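You operate a simulated robot arm through the tools that you are given. There is no shell and no other tool.

You are at the controls of a simulated robot arm. One attempt, no reset.

JOB
Tighten the balun box's lid screws 2 and 3 to its label's torque.
Fine: one run a screw, leave screws 1 and 4 alone; park the driver in its stand and switch the control box off. Set down upright: electric driver.

The check looks at the end state, three seconds after you hand in, the way a careful person would. Anything else that was tipped, shoved, dropped, spilled or broken makes it a failure. A push-on lid holds only when it is set on centred and level and pressed home; a screw cap is set on level and turned clockwise until tight.

ROBOT AND FRAMES
A 6-joint arm with a two-finger parallel gripper, fixed in place. Base frame: the origin is at the foot of the arm, x ahead of it, y to its left, z up. Units: mm, rad, N and s.
With the tool pointing down near the work surface it reaches from about 280 to 640 mm from the base axis. Its first joint turns from -2.007 to 2.007 rad. Payload 3.43 kg.
The tool frame sits at the grasp point between the pads (the TCP): z along the fingers, y along the line on which they close. The tips reach 34 mm beyond it. The gripper opens to 128 mm. The fingers are 24 mm wide and 12 mm thick; the gripper's body (48 by 130 mm) begins 96 mm behind the TCP.
Orientation is that of the tool frame in the base frame, as a unit quaternion [w, x, y, z]. With the fingers straight down and closing along the base's y, the tool's x points along the base's -x, its y along +y and its z along -z.

CONTROLS
- The arm moves only by the tool jog_arm. Its argument "targets" is a list of rows, each an object of numbers (a shift or turn left out is 0, a gripper value left out holds the last): "gripper": the gripper command, from -1 (fully open) to 1 (shut), values between in proportion; "dx", "dy", "dz": the shift along the tool's x, y, z in mm; "rx", "ry", "rz": the turn, a rotation vector about the tool's x, y, z in rad. In form: [{"gripper": .., "dx": .., "dy": .., "dz": .., "rx": .., "ry": .., "rz": ..}, ...]. A call has 1 to 20 rows; each row is the pose to reach, as a shift and turn from the pose commanded when the call began, along the tool's axes at that moment. A row lasts 0.2 s, in which the tool goes at most 50 mm and 0.15 rad; a call with a longer step from one row to the next is refused whole, and so is a gripper value outside its range. Where a pose cannot be reached the arm comes as near as it can. A force on the tool above 40 N (or 10 N above the force at the start of the call, whichever is more), or a blocked arm, ends the call early, and 0.2 s more pass. The fingers move at their own pace (about 153 mm/s each) and stop on an object; they squeeze with about 38 N. The grip force told is the motor's: it shows also when the fingers shut on nothing. Time passes only in rows, and 0.2 s behind the last, so rows that repeat a pose let the fingers close. The reply holds the time, the measured pose of the TCP, the force on the tool along the base axes, the opening and the grip force, in the units named above and with some noise, with the torque about the TCP (base axes, N m) and any sound that the robot's microphone picked up.
- Cameras (640 x 400 px; columns grow to the right, rows downward): "scene" is fixed at [54.6, -494.1, 1503.9]; the picture's right is [0.53, -0.85, 0.00], its down [-0.57, -0.35, -0.74] and it looks along [0.63, 0.39, -0.67] (base axes); focal length 272 px, centre (320, 200). "wrist" rides on the gripper at [76, -11, -160] in the tool frame; the picture's right is [0.15, 0.99, 0.00], its down [-0.88, 0.13, -0.46] and it looks along [-0.45, 0.07, 0.89] (tool axes); focal length 234 px, centre (320, 200).
- snapshot(camera): a new picture of that camera. No time passes.
- lift_body(by): slides the trunk up (or, below 0, down) by that many mm; the arm rides with it, the base frame stays. It gives what a move gives, with no picture.
- locate(camera, pixels): for up to 12 pixels [column, row] of the newest picture of that camera ("zoom" is the newest enlarged one), the place [x, y, z] in the base frame of the surface seen there, good to about 2 mm, but the place of the scene camera against the robot may be out by one fixed shift of up to 12 mm in any direction. No time passes.
- enlarge(camera, box): a new picture of the part [left, top, right, bottom] of that camera's present view, enlarged. No time passes.
- job_done(): hands the job in; it is judged then, once.

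Leave the gripper open and the arm clear of the work at the hand-in unless told otherwise.

The tools are called after ">>>" as name(argument=value, ...) on one line, values as JSON. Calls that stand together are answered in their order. jog_arm: Moves the arm, as the interface text tells. Its arguments: {"type":"object","properties":{"targets":{"type":"array","items":{"type":"object","properties":{"gripper":{"type":"number"},"dx":{"type":"number"},"dy":{"type":"number"},"dz":{"type":"number"},"rx":{"type":"number"},"ry":{"type":"number"},"rz":{"type":"number"}}}}},"required":["targets"]} The other tools are called the same way: lift_body (by) slides the trunk up or down; snapshot (camera) takes a picture; locate (camera, pixels) gives the place of the surface under pixels of a picture; enlarge (camera, box) takes an enlarged picture of a part of a camera's view; job_done () hands the job in.

At the start:

```text
t: 0.0
tcp_pos: [402.1, -183.8, 1282.7]
orientation: [0.0, 0.0, 1.0, -0.001]
force: [-0.9, -0.6, -1.0]
torque: [0.05, 0.0, 0.0]
gripper_width: 127.8
gripper_force: 0.1
trunk travel left (down, up): [-925.0, 65.0]
```

scene: 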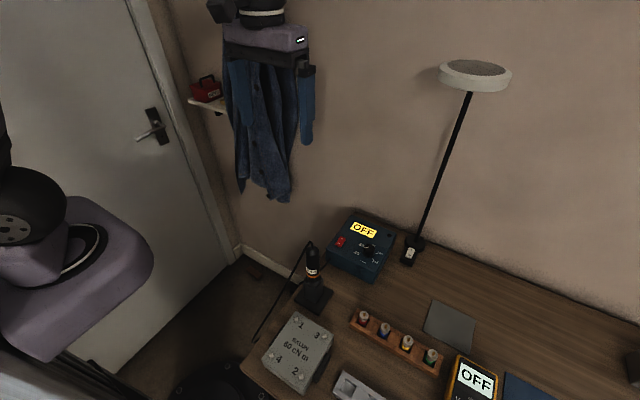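
wrist: 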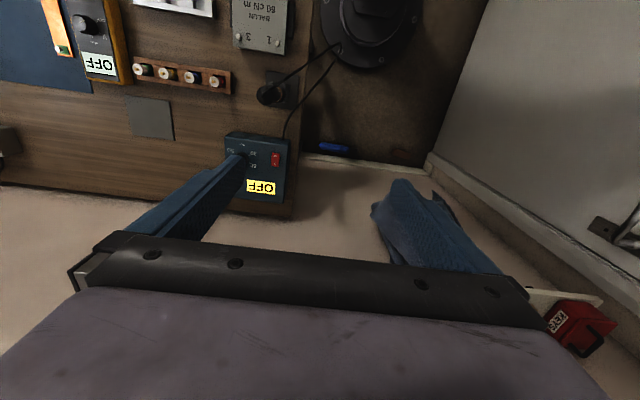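

I see a bench with a balun box (label "BALUN 60 cN m"?), an electric driver in a stand, a control box reading OFF, a row of bits, and a meter. I'll enlarge the important parts first.

>>> enlarge(camera="scene", box=[240, 300, 360, 400])

>>> enlarge(camera="scene", box=[320, 200, 400, 280])

>>> enlarge(camera="scene", box=[250, 230, 350, 330])

>>> enlarge(camera="scene", box=[330, 290, 540, 400])

>>> enlarge(camera="wrist", box=[210, 0, 350, 120])

>>> enlarge(camera="wrist", box=[210, 120, 310, 220])

```text
4.00 times, centred on (300, 350) of scene
```

zoom: 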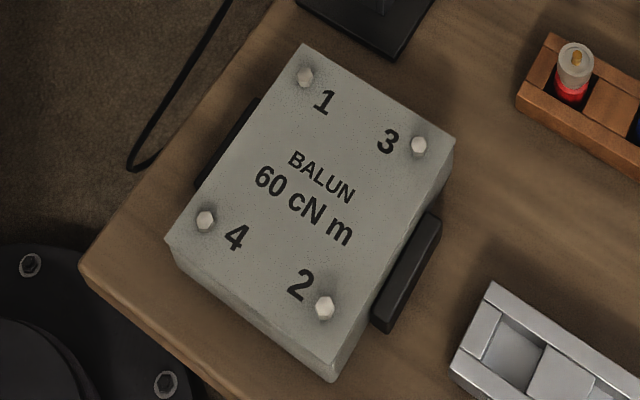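

```text
5.00 times, centred on (360, 240) of scene
```

zoom: 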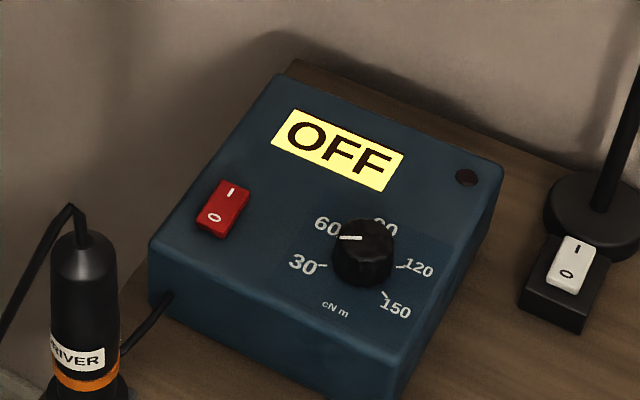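

```text
4.00 times, centred on (300, 280) of scene
```

zoom: 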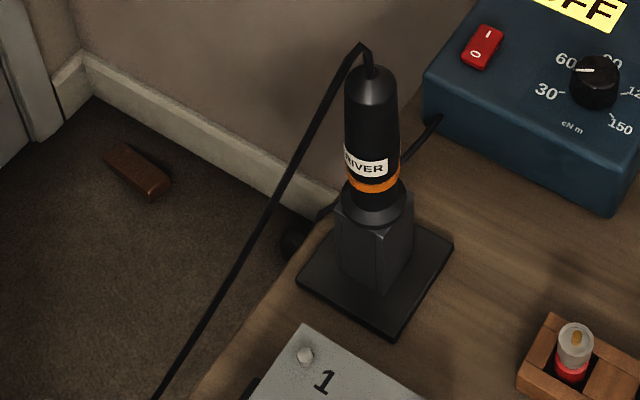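

```text
3.05 times, centred on (435, 345) of scene
```

zoom: 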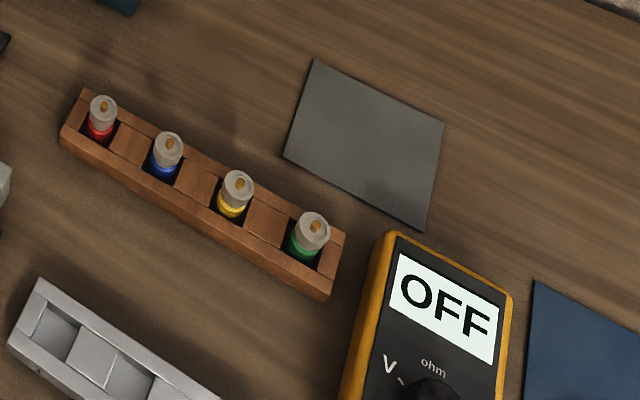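

```text
3.33 times, centred on (280, 60) of wrist
```

zoom: 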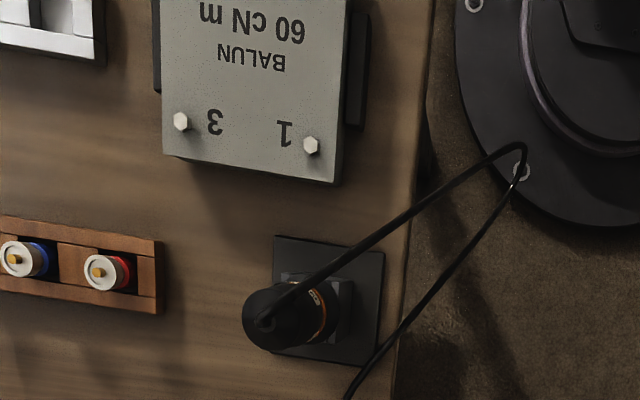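

```text
4.00 times, centred on (260, 170) of wrist
```

zoom: 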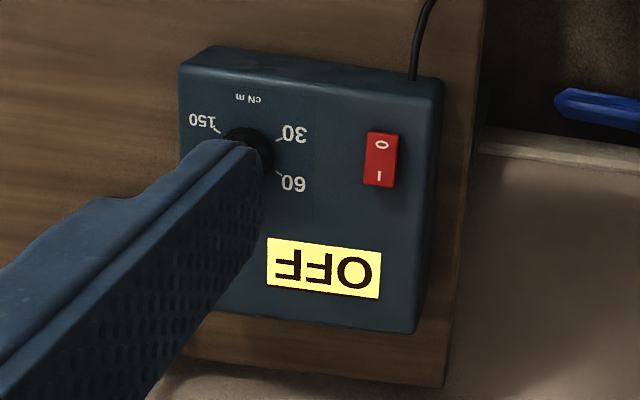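

The label reads "BALUN 60 cN m". The dial pointer looks like it sits somewhere near 60 but I need to check it. I'll zoom tighter on the dial and locate key points.

>>> enlarge(camera="scene", box=[350, 235, 390, 270])

>>> locate(camera="scene", pixels=[[340, 242], [363, 230], [368, 250], [310, 246], [312, 272], [314, 297], [297, 319], [325, 336], [291, 355], [321, 377], [300, 345], [366, 270]])

>>> locate(camera="wrist", pixels=[[275, 160], [262, 187], [272, 92], [249, 36], [278, 43], [290, 100], [182, 5], [145, 69], [210, 80], [325, 147], [365, 15], [150, 115]])

```text
11.43 times, centred on (370, 252) of scene
```

zoom: 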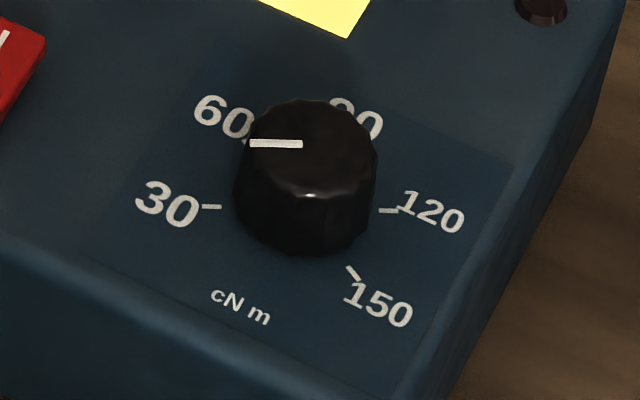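

```text
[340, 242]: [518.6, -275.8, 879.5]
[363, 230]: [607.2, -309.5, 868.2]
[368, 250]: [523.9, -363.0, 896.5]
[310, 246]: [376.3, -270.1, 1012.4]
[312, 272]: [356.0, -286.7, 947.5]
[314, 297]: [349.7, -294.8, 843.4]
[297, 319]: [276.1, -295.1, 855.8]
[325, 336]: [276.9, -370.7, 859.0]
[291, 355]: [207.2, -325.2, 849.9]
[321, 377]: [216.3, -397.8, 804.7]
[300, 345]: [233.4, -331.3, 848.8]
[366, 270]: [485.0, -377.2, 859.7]
```

```text
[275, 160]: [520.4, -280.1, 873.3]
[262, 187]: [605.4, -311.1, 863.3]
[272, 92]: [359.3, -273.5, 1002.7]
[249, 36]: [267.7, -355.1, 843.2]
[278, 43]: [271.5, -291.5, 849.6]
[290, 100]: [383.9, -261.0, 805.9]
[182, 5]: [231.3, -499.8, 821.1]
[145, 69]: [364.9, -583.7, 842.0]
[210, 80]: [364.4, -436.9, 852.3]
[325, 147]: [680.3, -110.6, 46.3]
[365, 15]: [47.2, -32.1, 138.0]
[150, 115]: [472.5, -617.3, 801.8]
```

The label says 60 cN m. On the dial, the 30 and 120 ticks are level with each other in the picture and the pointer also lies level, pointing left. That suggests it is at 30, not 60, so I'll check from above. First I lower the trunk by 150 mm, which keeps the fingers well above everything.

>>> lift_body(by=-150)

```text
t: 1.8
tcp_pos: [402.3, -184.2, 1133.6]
orientation: [0.0, 0.0, 1.0, 0.0]
force: [0.3, 0.1, 1.2]
torque: [0.01, -0.02, 0.0]
gripper_width: 127.9
gripper_force: 0.0
trunk travel left (down, up): [-775.0, 215.0]
```

The trunk came down cleanly. Next I move the tool above the control box at about (500, -320), staying at z≈1134, to look straight down on the dial and switch.

>>> jog_arm(targets=[{"gripper": -1, "dx": -25, "dy": -34}, {"dx": -49, "dy": -68}, {"dx": -74, "dy": -102}, {"dx": -98, "dy": -136}, {"dx": -98, "dy": -136}])

>>> snapshot(camera="wrist")

>>> snapshot(camera="scene")

```text
t: 3.0
tcp_pos: [490.4, -315.5, 1126.3]
orientation: [0.0, 0.0, 1.0, 0.0]
force: [-0.4, 0.1, 0.7]
torque: [-0.01, 0.05, -0.03]
gripper_width: 128.2
gripper_force: 0.1
out of reach, approached as far as the arm can: row 4, 5
trunk travel left (down, up): [-775.0, 215.0]
```

```text
taken
```

wrist: 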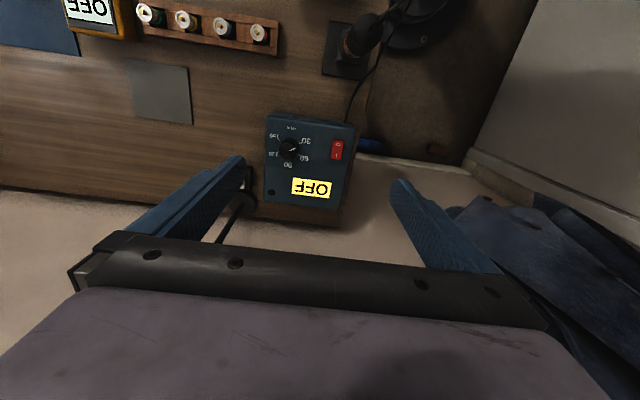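

```text
taken
```

scene: 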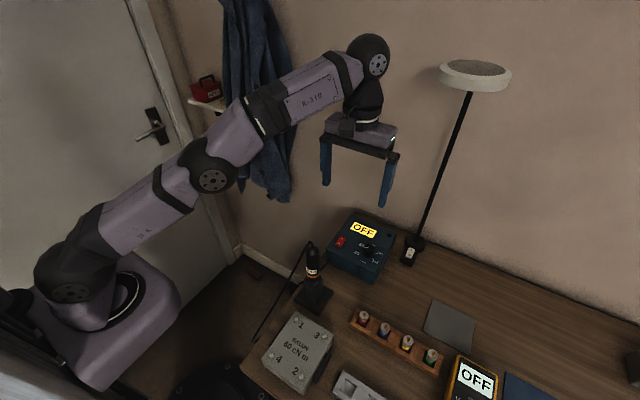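

The arm stretched out at r≈583 at this height, so it should reach further with the tool lower. I'll enlarge the dial in this wrist view around (290, 150).

>>> enlarge(camera="wrist", box=[260, 110, 360, 210])

>>> locate(camera="wrist", pixels=[[291, 149], [337, 145], [338, 157], [310, 188], [355, 127], [268, 113], [262, 196], [341, 208], [280, 160]])

```text
4.00 times, centred on (310, 160) of wrist
```

zoom: 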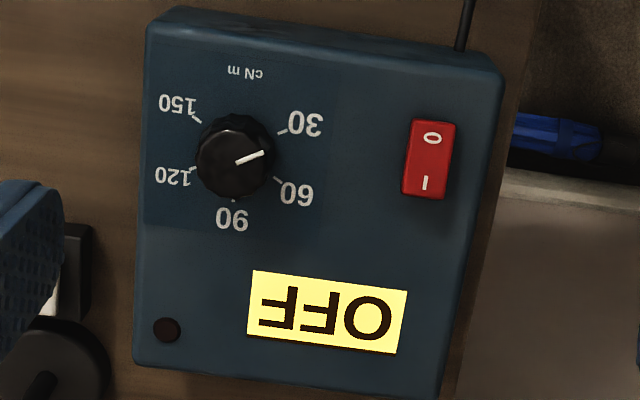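

```text
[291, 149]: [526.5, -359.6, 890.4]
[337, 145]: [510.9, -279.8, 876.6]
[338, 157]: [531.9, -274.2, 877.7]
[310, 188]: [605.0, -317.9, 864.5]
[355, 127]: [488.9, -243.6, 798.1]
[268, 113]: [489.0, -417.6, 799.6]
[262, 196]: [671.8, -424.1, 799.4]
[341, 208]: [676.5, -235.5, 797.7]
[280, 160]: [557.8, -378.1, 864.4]
```

From above the pointer clearly points at the 30 tick, so it must go clockwise to 60. I'll locate the ticks and pointer in the zoom to get exact angles.

>>> locate(camera="zoom", pixels=[[284, 132], [278, 178], [234, 203], [192, 168], [197, 119], [238, 163], [262, 154], [203, 160], [270, 157], [424, 138], [425, 185], [236, 130]])

```text
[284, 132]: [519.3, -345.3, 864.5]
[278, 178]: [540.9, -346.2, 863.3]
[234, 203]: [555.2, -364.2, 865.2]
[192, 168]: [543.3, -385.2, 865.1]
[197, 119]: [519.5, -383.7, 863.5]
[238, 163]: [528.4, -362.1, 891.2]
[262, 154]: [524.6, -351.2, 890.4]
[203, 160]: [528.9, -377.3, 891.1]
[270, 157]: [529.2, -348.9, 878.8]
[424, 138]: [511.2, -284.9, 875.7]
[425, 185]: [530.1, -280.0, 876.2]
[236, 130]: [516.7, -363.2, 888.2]
```

Tick angles work out to 30 at 120°, 60 at 61°, 90 at 2° about a knob centre of about (530.7, -365), so the turn is 60° clockwise. Before going lower I check where the lamp base, pole and head are, so I stay clear of them.

>>> locate(camera="scene", pixels=[[475, 70], [440, 80], [510, 85], [468, 100], [440, 180], [420, 235], [408, 256], [410, 245], [301, 377], [325, 336], [311, 246], [312, 275]])

>>> enlarge(camera="wrist", box=[310, 0, 430, 90])

```text
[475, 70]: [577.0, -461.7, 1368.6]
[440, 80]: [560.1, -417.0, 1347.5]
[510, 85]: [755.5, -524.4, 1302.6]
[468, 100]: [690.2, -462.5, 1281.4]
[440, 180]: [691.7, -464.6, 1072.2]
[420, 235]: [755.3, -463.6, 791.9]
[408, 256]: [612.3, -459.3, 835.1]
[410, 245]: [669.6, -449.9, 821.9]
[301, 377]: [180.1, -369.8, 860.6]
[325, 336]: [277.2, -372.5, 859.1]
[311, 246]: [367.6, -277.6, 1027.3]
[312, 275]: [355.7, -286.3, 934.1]
```

```text
4.44 times, centred on (370, 45) of wrist
```

zoom: 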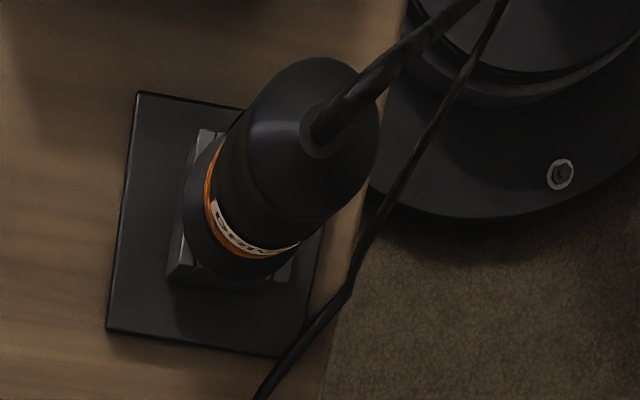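

The lamp pole (690, -463) and head (z>1280) are clear of the knob. I'll now lower the tool 170 mm at this spot, with the fingers staying above the control box (tips ≈ 925 against a knob top of 891).

>>> jog_arm(targets=[{"gripper": -1, "dz": 45}, {"dz": 90}, {"dz": 130}, {"dz": 168}, {"dz": 168}])

```text
t: 4.2
tcp_pos: [494.2, -315.4, 958.3]
orientation: [-0.001, 0.0, 1.0, 0.0]
force: [0.4, 0.3, 0.9]
torque: [0.03, -0.02, 0.01]
gripper_width: 127.8
gripper_force: 0.1
trunk travel left (down, up): [-775.0, 215.0]
```

Now at z≈958. I move over the knob to about (531, -365) and partly close the fingers to about 60 mm, to see whether the arm reaches there.

>>> jog_arm(targets=[{"gripper": 0.06, "dx": -18, "dy": -25}, {"dx": -36.5, "dy": -49.6}, {"dx": -36.5, "dy": -49.6}])

>>> snapshot(camera="wrist")

```text
t: 5.0
tcp_pos: [525.9, -362.7, 960.8]
orientation: [0.001, -0.001, 1.0, 0.001]
force: [0.3, 0.9, -0.2]
torque: [-0.03, -0.01, 0.02]
gripper_width: 59.9
gripper_force: 0.0
trunk travel left (down, up): [-775.0, 215.0]
```

```text
taken
```

wrist: 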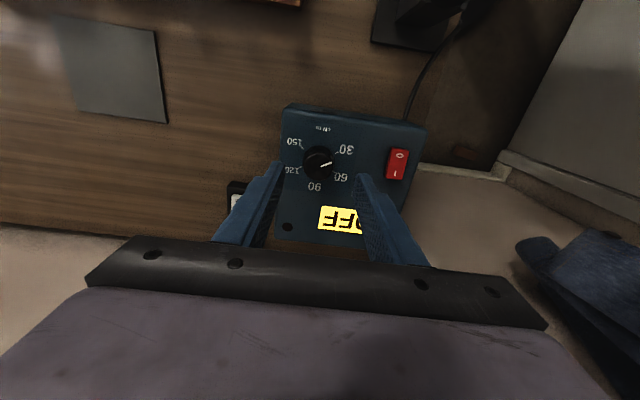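

Reached without complaint. I locate the knob again from this closer view.

>>> enlarge(camera="wrist", box=[270, 110, 420, 210])

>>> locate(camera="wrist", pixels=[[318, 163], [326, 163], [336, 153], [333, 175], [315, 181], [300, 169], [303, 146], [397, 156], [396, 174], [306, 163], [330, 163]])

```text
4.00 times, centred on (345, 160) of wrist
```

zoom: 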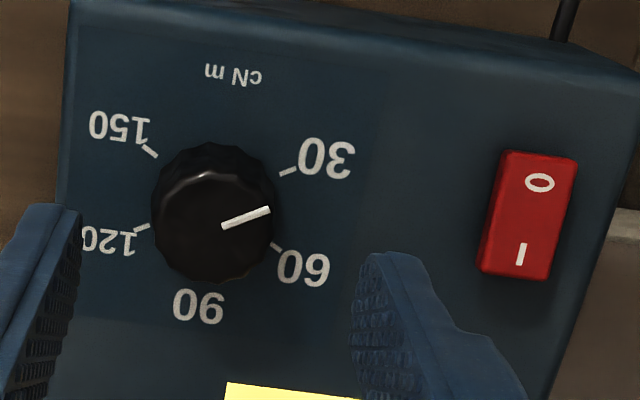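

```text
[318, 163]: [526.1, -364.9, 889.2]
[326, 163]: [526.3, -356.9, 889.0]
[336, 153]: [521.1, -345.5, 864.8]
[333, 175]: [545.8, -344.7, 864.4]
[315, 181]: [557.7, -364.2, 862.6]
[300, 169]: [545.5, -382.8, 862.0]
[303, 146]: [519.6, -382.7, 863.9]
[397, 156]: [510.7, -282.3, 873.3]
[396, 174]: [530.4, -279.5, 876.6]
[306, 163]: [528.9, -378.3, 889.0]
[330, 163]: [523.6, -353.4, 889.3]
```

I refine the tick positions on the zoomed picture to get the knob centre precisely.

>>> locate(camera="zoom", pixels=[[288, 171], [141, 227], [275, 246], [150, 152], [222, 226], [270, 210], [160, 210], [262, 185], [210, 160], [515, 155], [530, 275], [518, 215]])

```text
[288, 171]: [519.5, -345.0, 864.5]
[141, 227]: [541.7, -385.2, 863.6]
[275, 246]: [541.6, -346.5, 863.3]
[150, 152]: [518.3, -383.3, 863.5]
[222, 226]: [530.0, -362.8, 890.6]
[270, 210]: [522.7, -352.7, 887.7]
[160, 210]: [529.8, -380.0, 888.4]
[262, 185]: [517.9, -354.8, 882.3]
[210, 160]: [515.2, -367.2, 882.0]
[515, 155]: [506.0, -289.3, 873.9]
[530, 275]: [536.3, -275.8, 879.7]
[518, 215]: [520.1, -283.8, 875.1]
```

Knob centre is about (530.3, -365.0), top at z≈890, radius about 15. I hold one row to see where the arm settles before correcting.

>>> jog_arm(targets=[{"gripper": 0.06}, {"dz": 0}])

```text
t: 5.5
tcp_pos: [527.5, -364.0, 959.1]
orientation: [0.0, 0.0, 1.0, 0.0]
force: [-0.8, -0.2, -0.4]
torque: [0.0, 0.01, 0.01]
gripper_width: 60.2
gripper_force: 0.1
trunk travel left (down, up): [-775.0, 215.0]
```

The arm settled at (527.5, -364.0, 959). I nudge to the knob centre and lower 55 mm so the tips straddle the knob with about 5 mm left above the box top.

>>> jog_arm(targets=[{"gripper": 0.06, "dx": -2.5, "dy": -1, "dz": 20}, {"dx": -2.5, "dy": -1, "dz": 40}, {"dx": -2.5, "dy": -1, "dz": 55}, {"dx": -2.5, "dy": -1, "dz": 55}, {"dx": -2.5, "dy": -1, "dz": 55}])

>>> snapshot(camera="wrist")

```text
t: 6.8
tcp_pos: [530.6, -364.8, 905.7]
orientation: [0.0, -0.001, 1.0, 0.0]
force: [-0.4, 0.6, 0.0]
torque: [-0.01, 0.03, 0.01]
gripper_width: 60.2
gripper_force: 0.1
trunk travel left (down, up): [-775.0, 215.0]
```

```text
taken
```

wrist: 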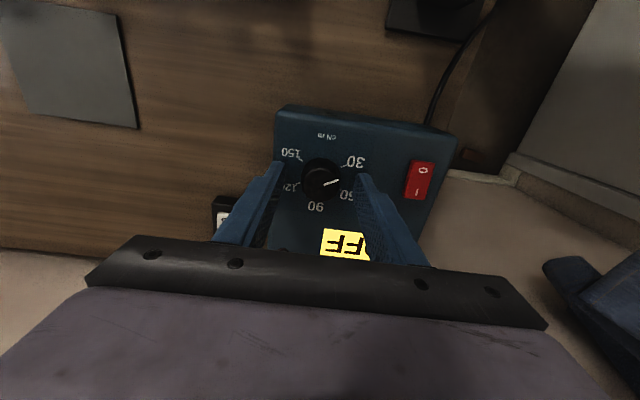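

Fingers straddle the knob (left finger and right finger either side, column ~320). I close on it.

>>> jog_arm(targets=[{"gripper": 0.4}, {"gripper": 0.7}, {"gripper": 0.7}])

```text
t: 7.5
tcp_pos: [530.7, -365.4, 905.5]
orientation: [-0.001, -0.001, 1.0, 0.0]
force: [-0.4, 2.7, 0.1]
torque: [0.21, -0.13, -0.02]
gripper_width: 33.1
gripper_force: 45.1
trunk travel left (down, up): [-775.0, 215.0]
```

Gripped the knob at 33 mm width. Now I turn 60° clockwise (seen from above), which is +1.047 rad about tool z.

>>> jog_arm(targets=[{"gripper": 0.7, "rz": 0.13}, {"rz": 0.26}, {"rz": 0.39}, {"rz": 0.52}, {"rz": 0.65}, {"rz": 0.78}, {"rz": 0.91}, {"rz": 1.047}, {"rz": 1.047}, {"rz": 1.047}])

>>> enlarge(camera="scene", box=[340, 225, 400, 270])

>>> snapshot(camera="wrist")

```text
t: 9.8
tcp_pos: [529.9, -364.7, 904.8]
orientation: [0.001, 0.501, 0.865, -0.001]
force: [-2.3, 0.4, 7.2]
torque: [0.04, 0.09, -0.01]
gripper_width: 32.9
gripper_force: 45.0
trunk travel left (down, up): [-775.0, 215.0]
```

```text
8.89 times, centred on (370, 248) of scene
```

zoom: 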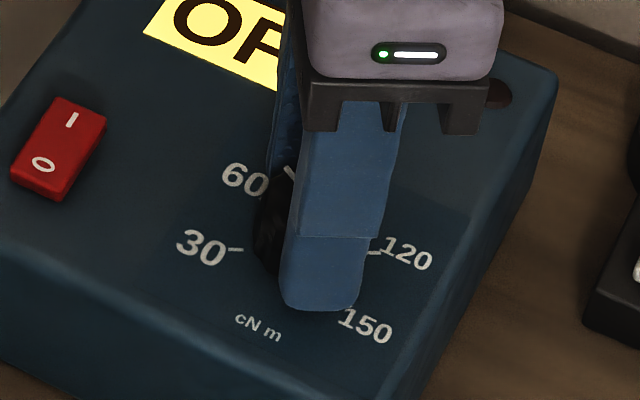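

```text
taken
```

wrist: 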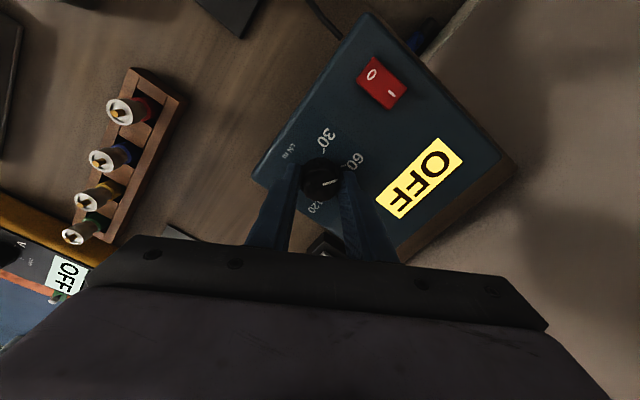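

The knob turned with the gripper. I'll check the pointer in an enlarged wrist view before letting go.

>>> enlarge(camera="wrist", box=[280, 120, 380, 210])

```text
4.44 times, centred on (330, 165) of wrist
```

zoom: 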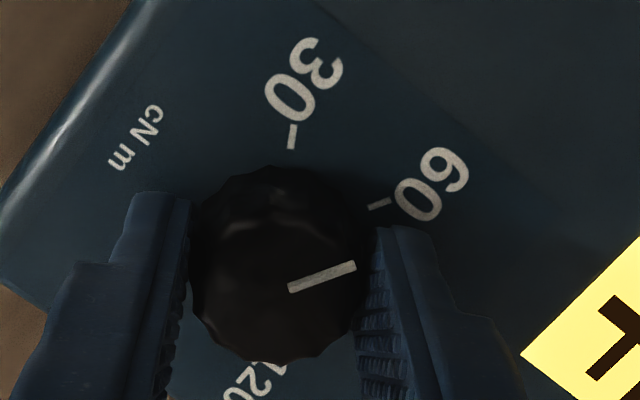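

The pointer now runs parallel to and in line with the 60 tick. I release the knob and rise 60 mm straight up, then look again.

>>> jog_arm(targets=[{"gripper": 0.06}, {"gripper": 0.06}, {"dz": -25}, {"dz": -60}, {"dz": -60}])

>>> enlarge(camera="wrist", box=[270, 40, 450, 210])

```text
t: 10.9
tcp_pos: [528.2, -363.7, 960.9]
orientation: [0.0, 0.499, 0.866, 0.0]
force: [0.0, -1.1, 0.9]
torque: [0.01, 0.02, -0.02]
gripper_width: 60.3
gripper_force: 0.1
out of reach, approached as far as the arm can: row 4, 5
trunk travel left (down, up): [-775.0, 215.0]
```

```text
2.35 times, centred on (360, 125) of wrist
```

zoom: 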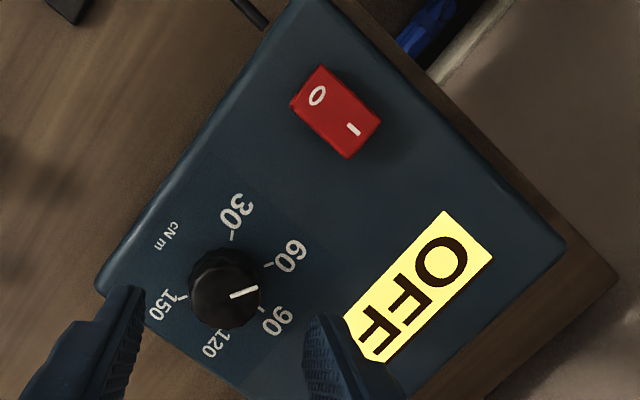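

The pointer sits at 60, allowing for the view angle. I turn the wrist back to straight and close the fingers so they can press the switch.

>>> jog_arm(targets=[{"gripper": 0.06, "rz": -0.13}, {"rz": -0.26}, {"rz": -0.39}, {"rz": -0.52}, {"gripper": 1, "rz": -0.65}, {"rz": -0.78}, {"rz": -0.91}, {"rz": -1.047}, {"rz": -1.047}])

>>> snapshot(camera="wrist")

```text
t: 12.9
tcp_pos: [528.1, -363.7, 962.8]
orientation: [0.0, -0.001, 1.0, 0.0]
force: [1.2, -0.3, 0.2]
torque: [-0.02, 0.0, -0.04]
gripper_width: 0.3
gripper_force: 33.4
trunk travel left (down, up): [-775.0, 215.0]
```

```text
taken
```

wrist: 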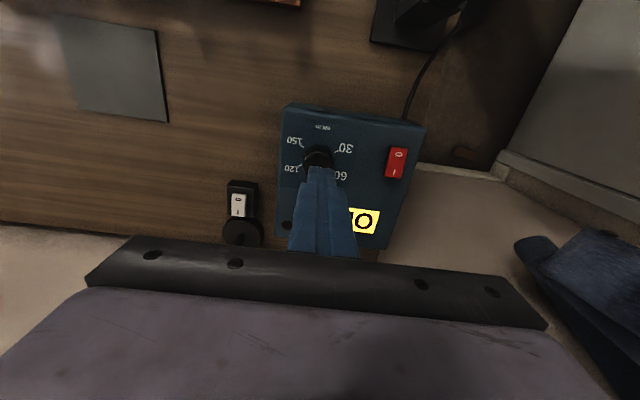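

Fingers are closed and straight. I move sideways over the "I" end of the rocker, to about (541, -281).

>>> jog_arm(targets=[{"gripper": 1, "dx": -6, "dy": 41}, {"dx": -13, "dy": 82.5}, {"dx": -13, "dy": 82.5}, {"dx": -13, "dy": 82.5}])

>>> snapshot(camera="wrist")

>>> enlarge(camera="scene", box=[320, 210, 400, 280])

```text
t: 13.9
tcp_pos: [540.5, -279.5, 963.4]
orientation: [-0.001, 0.001, 1.0, 0.0]
force: [-0.6, 0.4, -0.4]
torque: [-0.01, -0.01, -0.03]
gripper_width: 0.0
gripper_force: 32.9
trunk travel left (down, up): [-775.0, 215.0]
```

```text
taken
```

wrist: 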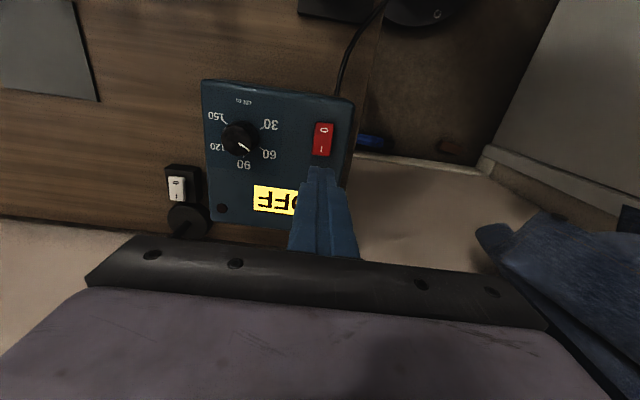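

```text
5.71 times, centred on (360, 245) of scene
```

zoom: 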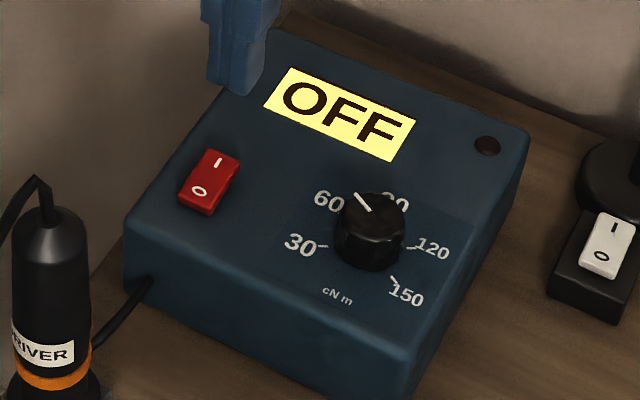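

The pointer computes to about 58–60°, i.e. on 60. Next I lower the closed tips onto the "I" end in steps and watch the force and the display.

>>> jog_arm(targets=[{"gripper": 1, "dz": 22}, {"dz": 42}, {"dz": 46}, {"dz": 49}, {"dz": 52}, {"dz": 55}, {"dz": 57}])

>>> snapshot(camera="scene")

>>> enlarge(camera="scene", box=[320, 210, 400, 280])

```text
t: 15.6
tcp_pos: [540.5, -280.0, 909.7]
orientation: [0.003, 0.001, 1.0, -0.002]
force: [-0.9, 1.7, 20.3]
torque: [0.1, 0.28, 0.03]
gripper_width: 0.1
gripper_force: 33.0
trunk travel left (down, up): [-775.0, 215.0]
```

```text
taken
```

scene: 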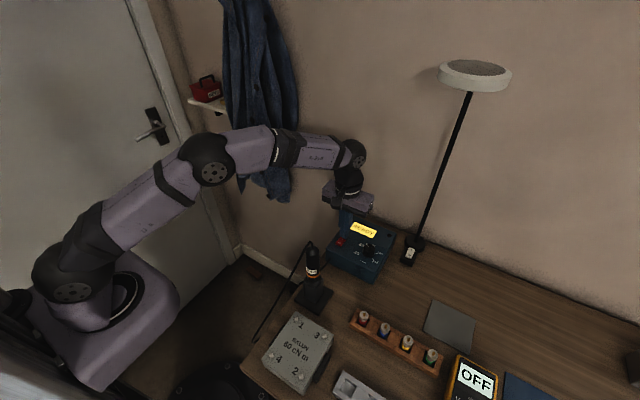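

```text
5.71 times, centred on (360, 245) of scene
```

zoom: 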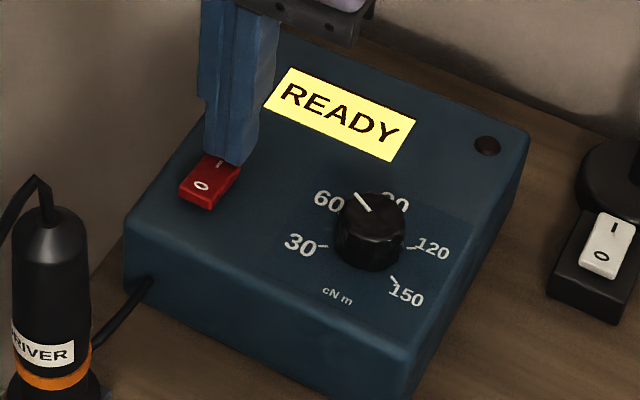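

The display now reads READY. I lift straight up 60 mm and check that it stays on.

>>> jog_arm(targets=[{"gripper": 1, "dz": -20}, {"dz": -55}, {"dz": -55}])

>>> enlarge(camera="scene", box=[320, 210, 400, 280])

>>> enlarge(camera="scene", box=[285, 230, 345, 320])

```text
t: 16.4
tcp_pos: [539.0, -278.2, 959.7]
orientation: [0.0, 0.0, 1.0, 0.0]
force: [-1.0, -0.6, -0.5]
torque: [0.03, 0.02, 0.0]
gripper_width: 0.2
gripper_force: 32.7
trunk travel left (down, up): [-775.0, 215.0]
```

```text
5.71 times, centred on (360, 245) of scene
```

zoom: 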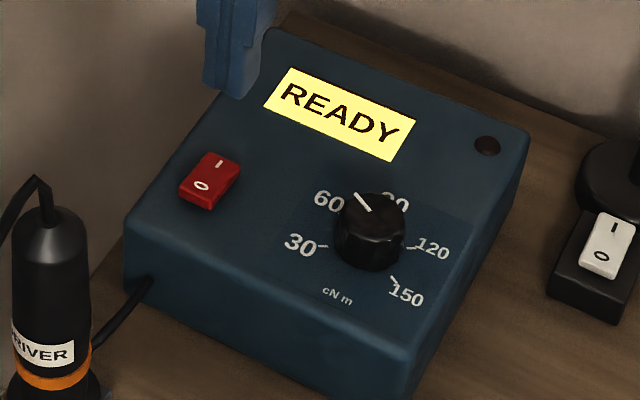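

```text
4.44 times, centred on (315, 275) of scene
```

zoom: 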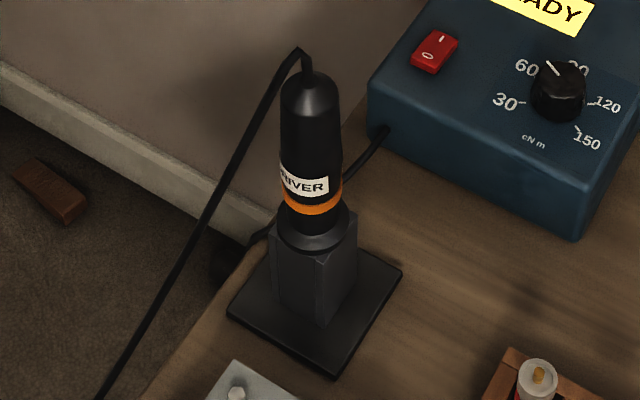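

Display stays READY. Now I measure the driver: top, label, ring, collar, stand block and foot in the zoomed scene picture.

>>> locate(camera="zoom", pixels=[[308, 85], [283, 130], [337, 130], [310, 130], [310, 185], [312, 207], [313, 240], [355, 225], [320, 280], [330, 365], [398, 275], [235, 310]])

```text
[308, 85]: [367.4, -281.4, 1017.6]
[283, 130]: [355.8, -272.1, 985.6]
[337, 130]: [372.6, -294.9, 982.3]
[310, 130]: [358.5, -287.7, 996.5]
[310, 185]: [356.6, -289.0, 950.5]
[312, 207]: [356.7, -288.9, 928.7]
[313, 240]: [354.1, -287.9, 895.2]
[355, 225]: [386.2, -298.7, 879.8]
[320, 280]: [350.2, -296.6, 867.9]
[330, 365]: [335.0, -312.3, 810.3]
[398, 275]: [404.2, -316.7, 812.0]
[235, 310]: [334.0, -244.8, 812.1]
```

The driver body spans roughly z 890–1010 with its axis near (365, -279), and the cord leaves from its top. I rise to z≈1110 and move back over (400, -280) with the fingers open to look at it from above.

>>> jog_arm(targets=[{"gripper": 1, "dx": 25, "dz": -40}, {"dx": 50, "dz": -80}, {"dx": 75, "dz": -120}, {"gripper": -1, "dx": 110, "dz": -150}, {"dx": 139, "dz": -150}, {"dx": 139, "dz": -150}])

>>> snapshot(camera="wrist")

>>> snapshot(camera="scene")

```text
t: 17.8
tcp_pos: [401.5, -276.0, 1110.7]
orientation: [0.001, 0.0, 1.0, 0.0]
force: [-0.5, -0.5, -0.7]
torque: [0.01, 0.02, 0.01]
gripper_width: 128.1
gripper_force: 0.0
trunk travel left (down, up): [-775.0, 215.0]
```

```text
taken
```

wrist: 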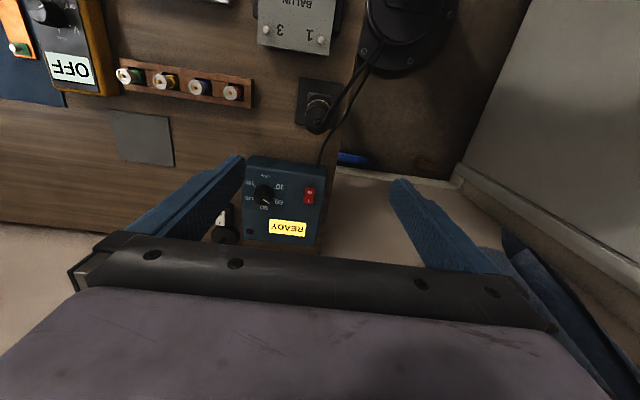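

```text
taken
```

scene: 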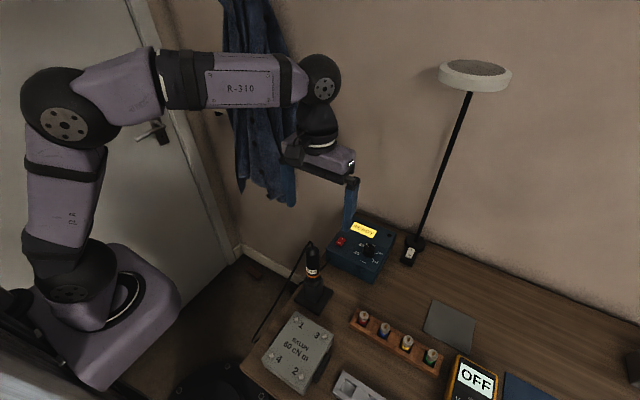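

In this view the driver's top is near (317, 118). I enlarge and locate it.

>>> enlarge(camera="wrist", box=[280, 60, 380, 140])

>>> enlarge(camera="wrist", box=[240, 0, 360, 80])

```text
5.00 times, centred on (330, 100) of wrist
```

zoom: 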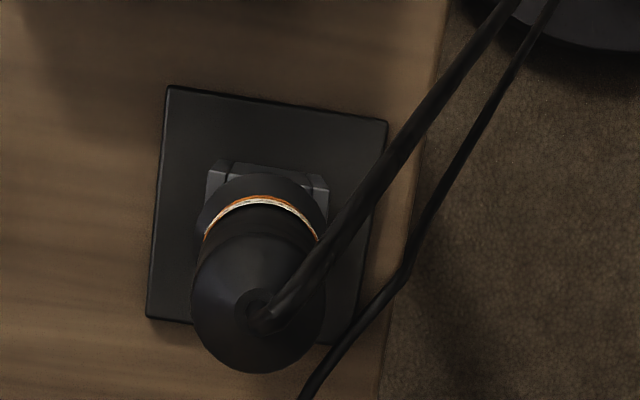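

```text
5.00 times, centred on (300, 40) of wrist
```

zoom: 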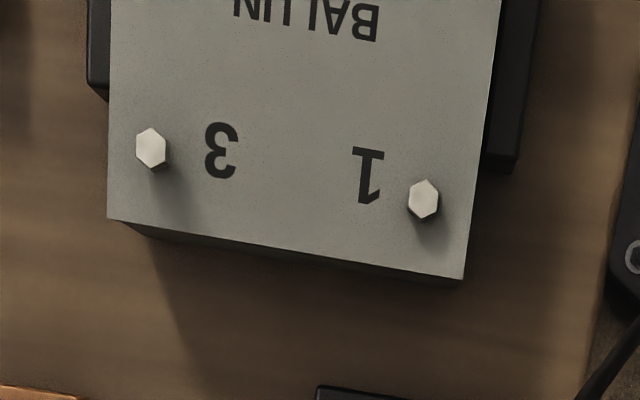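

The cord leaves the driver's top heading toward -x/+y. I'll grip with the fingers closing across that direction so the cord stays between them. I enlarge the driver again and locate its rim and the stand.

>>> enlarge(camera="wrist", box=[280, 60, 380, 140])

>>> locate(camera="zoom", pixels=[[255, 305], [196, 300], [322, 290], [250, 370], [262, 202], [217, 240], [305, 235], [262, 180], [218, 170], [320, 180], [166, 88], [386, 122]])

>>> locate(camera="wrist", pixels=[[310, 134], [357, 84], [270, 30], [325, 40], [231, 93], [200, 88], [167, 81], [131, 76], [361, 80], [345, 60], [375, 60], [320, 163]])

```text
5.00 times, centred on (330, 100) of wrist
```

zoom: 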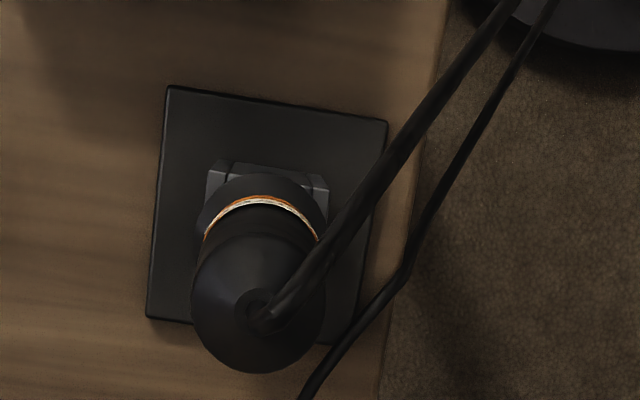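

```text
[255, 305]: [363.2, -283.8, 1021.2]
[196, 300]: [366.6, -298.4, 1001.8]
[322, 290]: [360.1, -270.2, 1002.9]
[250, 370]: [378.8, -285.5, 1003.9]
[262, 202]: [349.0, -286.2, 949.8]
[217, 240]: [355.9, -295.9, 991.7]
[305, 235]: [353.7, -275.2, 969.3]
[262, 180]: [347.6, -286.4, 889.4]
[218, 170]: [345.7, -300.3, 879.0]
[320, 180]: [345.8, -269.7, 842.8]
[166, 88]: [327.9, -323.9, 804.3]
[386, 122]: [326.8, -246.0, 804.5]
```

```text
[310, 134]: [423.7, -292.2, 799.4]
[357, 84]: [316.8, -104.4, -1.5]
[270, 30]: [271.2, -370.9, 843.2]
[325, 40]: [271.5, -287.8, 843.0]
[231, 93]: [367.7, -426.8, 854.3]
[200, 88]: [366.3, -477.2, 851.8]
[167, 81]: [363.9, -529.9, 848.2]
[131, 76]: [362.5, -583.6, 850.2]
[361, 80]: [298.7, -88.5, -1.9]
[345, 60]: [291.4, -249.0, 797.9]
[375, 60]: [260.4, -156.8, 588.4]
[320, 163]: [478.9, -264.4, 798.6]
```

The driver axis comes out at about (363.7, -284.5), body diameter about 31 mm, shoulder at z≈1003, cord boss at about 1021. I move over it with a 0.67 rad yaw (so the cord passes between the fingers) and the opening set to about 72 mm.

>>> jog_arm(targets=[{"gripper": -0.12, "dx": 12, "dy": -3, "rz": 0.134}, {"dx": 25, "dy": -6, "rz": 0.268}, {"dx": 37.8, "dy": -8.5, "rz": 0.402}, {"dx": 37.8, "dy": -8.5, "rz": 0.536}, {"dx": 37.8, "dy": -8.5, "rz": 0.67}, {"dx": 37.8, "dy": -8.5, "rz": 0.67}, {"dx": 37.8, "dy": -8.5, "rz": 0.67}])

>>> snapshot(camera="wrist")

>>> enlarge(camera="scene", box=[250, 120, 390, 330])

```text
t: 19.4
tcp_pos: [364.8, -287.9, 1111.3]
orientation: [0.001, 0.33, 0.944, 0.0]
force: [0.0, 0.4, 0.6]
torque: [-0.02, 0.02, 0.0]
gripper_width: 71.8
gripper_force: 0.0
trunk travel left (down, up): [-775.0, 215.0]
```

```text
taken
```

wrist: 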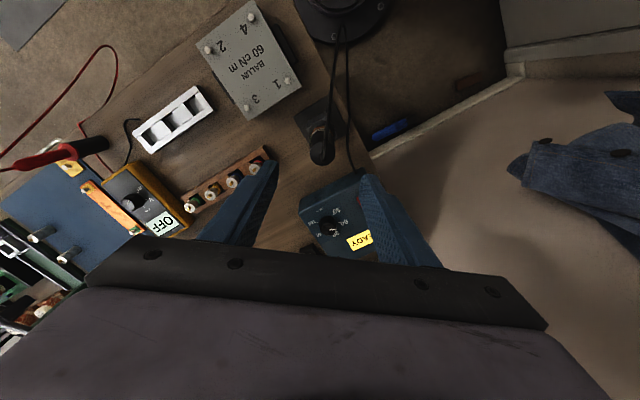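

```text
1.90 times, centred on (320, 225) of scene
```

zoom: 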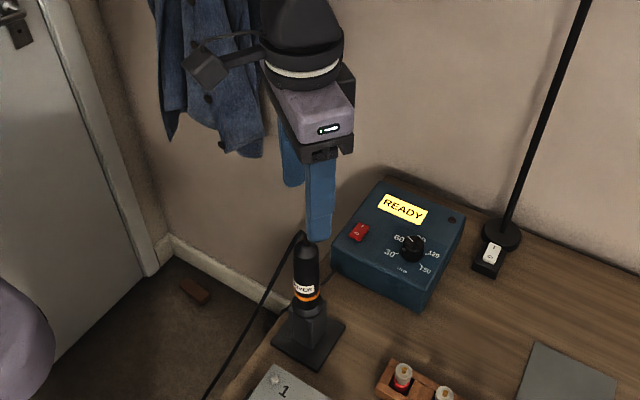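

The cord now runs straight up in the wrist view between the fingers. I hold one row for a settled reading and locate the driver's top from here.

>>> jog_arm(targets=[{"gripper": -0.12}])

>>> enlarge(camera="wrist", box=[280, 90, 370, 175])

```text
t: 19.8
tcp_pos: [364.7, -287.1, 1110.1]
orientation: [0.0, 0.328, 0.945, 0.0]
force: [-0.8, 0.0, -0.1]
torque: [0.03, 0.03, -0.03]
gripper_width: 72.0
gripper_force: 0.0
trunk travel left (down, up): [-775.0, 215.0]
```

```text
4.71 times, centred on (325, 132) of wrist
```

zoom: 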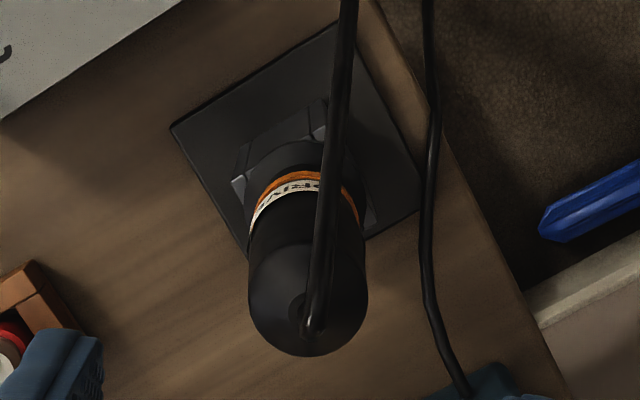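

>>> locate(camera="zoom", pixels=[[252, 290], [365, 290], [308, 352], [300, 315], [254, 240], [360, 215], [280, 184], [275, 260], [345, 260], [312, 320], [316, 250], [335, 120]])

```text
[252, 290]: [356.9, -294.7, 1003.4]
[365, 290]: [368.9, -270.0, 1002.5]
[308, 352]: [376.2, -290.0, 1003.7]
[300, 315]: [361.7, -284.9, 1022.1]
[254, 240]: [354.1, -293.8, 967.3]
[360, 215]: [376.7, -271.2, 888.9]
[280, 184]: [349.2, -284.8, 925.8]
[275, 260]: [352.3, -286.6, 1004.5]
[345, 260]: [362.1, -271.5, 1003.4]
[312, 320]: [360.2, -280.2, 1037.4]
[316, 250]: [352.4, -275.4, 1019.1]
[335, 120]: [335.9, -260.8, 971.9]
```

The rim points centre the driver about 2.5 mm along tool +y and 3 mm along tool +x from the tool, so I correct that while lowering 145 mm. That puts the tips at z≈931 around the upper body.

>>> jog_arm(targets=[{"gripper": -0.12, "dx": 3, "dy": 2.4, "dz": 20}, {"dx": 3, "dy": 2.4, "dz": 50}, {"dx": 3, "dy": 2.4, "dz": 85}, {"dx": 3, "dy": 2.4, "dz": 120}, {"dx": 3, "dy": 2.4, "dz": 145}, {"dx": 3, "dy": 2.4, "dz": 145}, {"dx": 3, "dy": 2.4, "dz": 145}])

>>> snapshot(camera="wrist")

>>> enlarge(camera="scene", box=[265, 210, 365, 320])

```text
t: 21.4
tcp_pos: [362.2, -285.4, 967.4]
orientation: [0.0, 0.329, 0.944, 0.001]
force: [0.2, -0.6, -0.3]
torque: [0.01, -0.02, -0.04]
gripper_width: 71.6
gripper_force: 0.0
trunk travel left (down, up): [-775.0, 215.0]
```

```text
taken
```

wrist: 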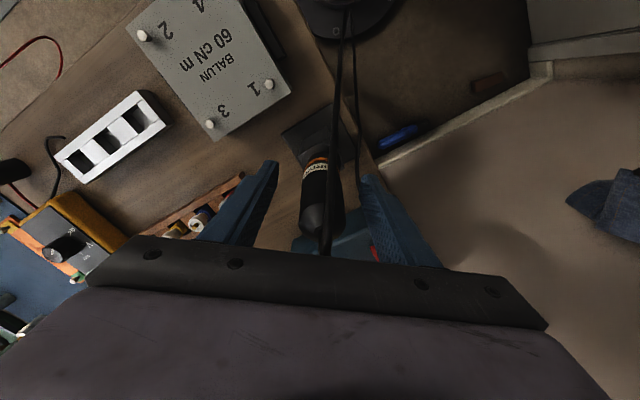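

```text
3.64 times, centred on (315, 265) of scene
```

zoom: 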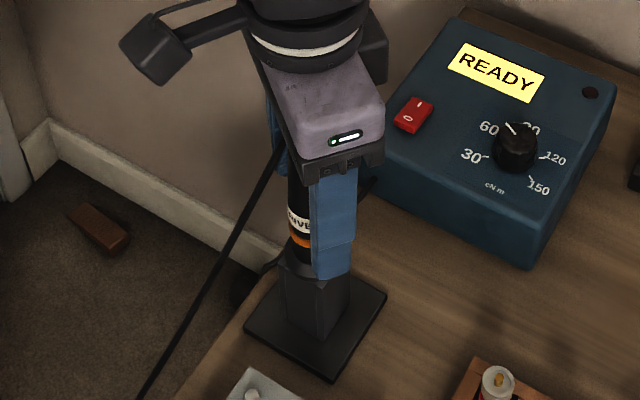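

The fingers straddle the body. I check the centring by locating the driver's edges and fingertips.

>>> locate(camera="wrist", pixels=[[304, 190], [341, 190], [320, 190], [303, 205], [342, 205], [274, 165], [365, 182], [315, 225], [322, 155]])

```text
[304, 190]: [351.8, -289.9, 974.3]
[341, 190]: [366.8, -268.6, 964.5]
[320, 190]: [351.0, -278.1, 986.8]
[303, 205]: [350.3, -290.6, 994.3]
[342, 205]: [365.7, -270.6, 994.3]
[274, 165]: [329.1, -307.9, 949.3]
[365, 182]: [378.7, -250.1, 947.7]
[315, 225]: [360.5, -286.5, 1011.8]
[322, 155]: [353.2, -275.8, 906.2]
```

The driver is about 2 mm toward tool +y of the finger centre. I shift 2 mm and close gently on it.

>>> jog_arm(targets=[{"gripper": -0.12, "dy": 2}, {"gripper": 0.2, "dy": 2}, {"gripper": 0.4, "dy": 2}, {"gripper": 0.48, "dy": 2}, {"gripper": 0.8, "dy": 2}, {"gripper": 0.8, "dy": 2}])

>>> snapshot(camera="wrist")

>>> enlarge(camera="scene", box=[265, 210, 365, 320])

```text
t: 22.8
tcp_pos: [363.8, -283.0, 966.7]
orientation: [0.0, 0.329, 0.944, -0.001]
force: [0.1, -0.4, 0.7]
torque: [-0.07, 0.04, 0.02]
gripper_width: 31.1
gripper_force: 38.0
trunk travel left (down, up): [-775.0, 215.0]
```

```text
taken
```

wrist: 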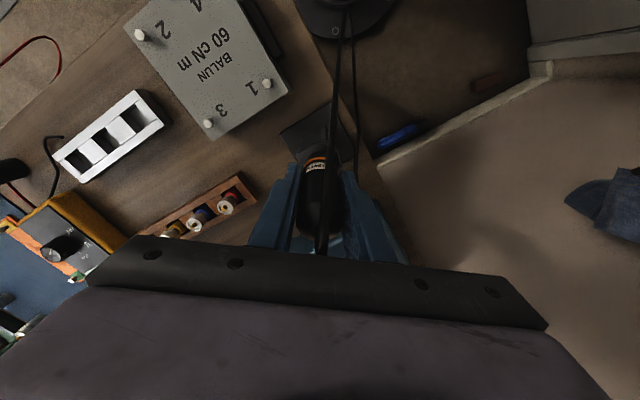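

```text
3.64 times, centred on (315, 265) of scene
```

zoom: 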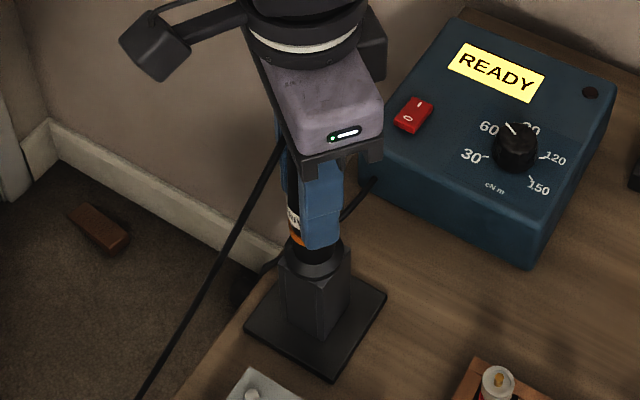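

Gripped at 31.1 mm. The parked pose is about (363.8, -283.0, 966.7). I take one more reading there, then lift straight up in steps.

>>> jog_arm(targets=[{"gripper": 0.8}, {"gripper": 0.8}])

>>> jog_arm(targets=[{"gripper": 0.8, "dz": -5}, {"dz": -15}, {"dz": -30}, {"dz": -45}, {"dz": -60}, {"dz": -60}])

>>> enlarge(camera="scene", box=[265, 190, 365, 320])

```text
t: 23.4
tcp_pos: [363.7, -283.6, 966.4]
orientation: [0.0, 0.329, 0.944, 0.0]
force: [-0.1, -0.3, 1.4]
torque: [-0.02, 0.01, 0.03]
gripper_width: 31.2
gripper_force: 37.5
trunk travel left (down, up): [-775.0, 215.0]
```

```text
t: 24.8
tcp_pos: [363.5, -285.1, 1026.3]
orientation: [0.0, 0.329, 0.944, 0.0]
force: [-0.4, 0.6, -3.3]
torque: [0.0, -0.01, -0.01]
gripper_width: 31.3
gripper_force: 37.5
trunk travel left (down, up): [-775.0, 215.0]
```

```text
3.08 times, centred on (315, 255) of scene
```

zoom: 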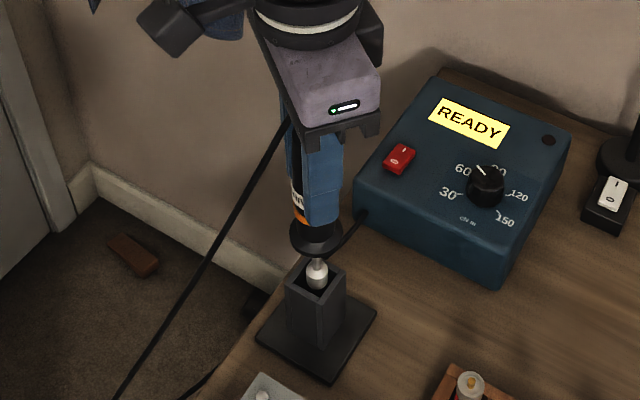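

The driver comes out cleanly. A silver socket bit is visible just at the stand's mouth, and the load is about 4 N. I lift another 60 mm.

>>> jog_arm(targets=[{"gripper": 0.8, "dz": -20}, {"dz": -40}, {"dz": -60}, {"dz": -60}, {"dz": -60}])

>>> enlarge(camera="scene", box=[265, 170, 365, 310])

>>> snapshot(camera="wrist")

```text
t: 25.9
tcp_pos: [364.1, -282.7, 1085.7]
orientation: [0.001, 0.329, 0.944, 0.0]
force: [-0.8, -0.7, -3.3]
torque: [0.0, -0.01, -0.01]
gripper_width: 31.6
gripper_force: 38.1
trunk travel left (down, up): [-775.0, 215.0]
```

```text
2.86 times, centred on (315, 240) of scene
```

zoom: 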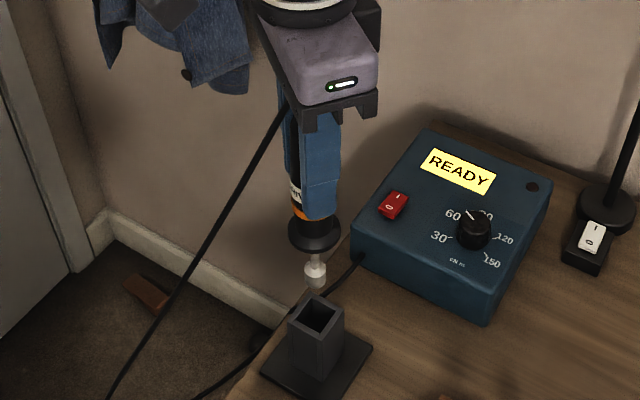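

```text
taken
```

wrist: 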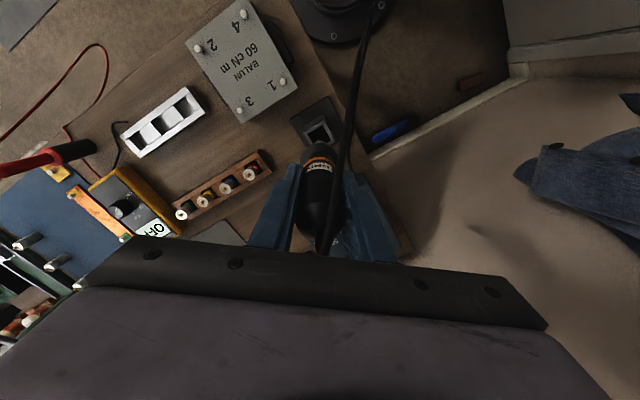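

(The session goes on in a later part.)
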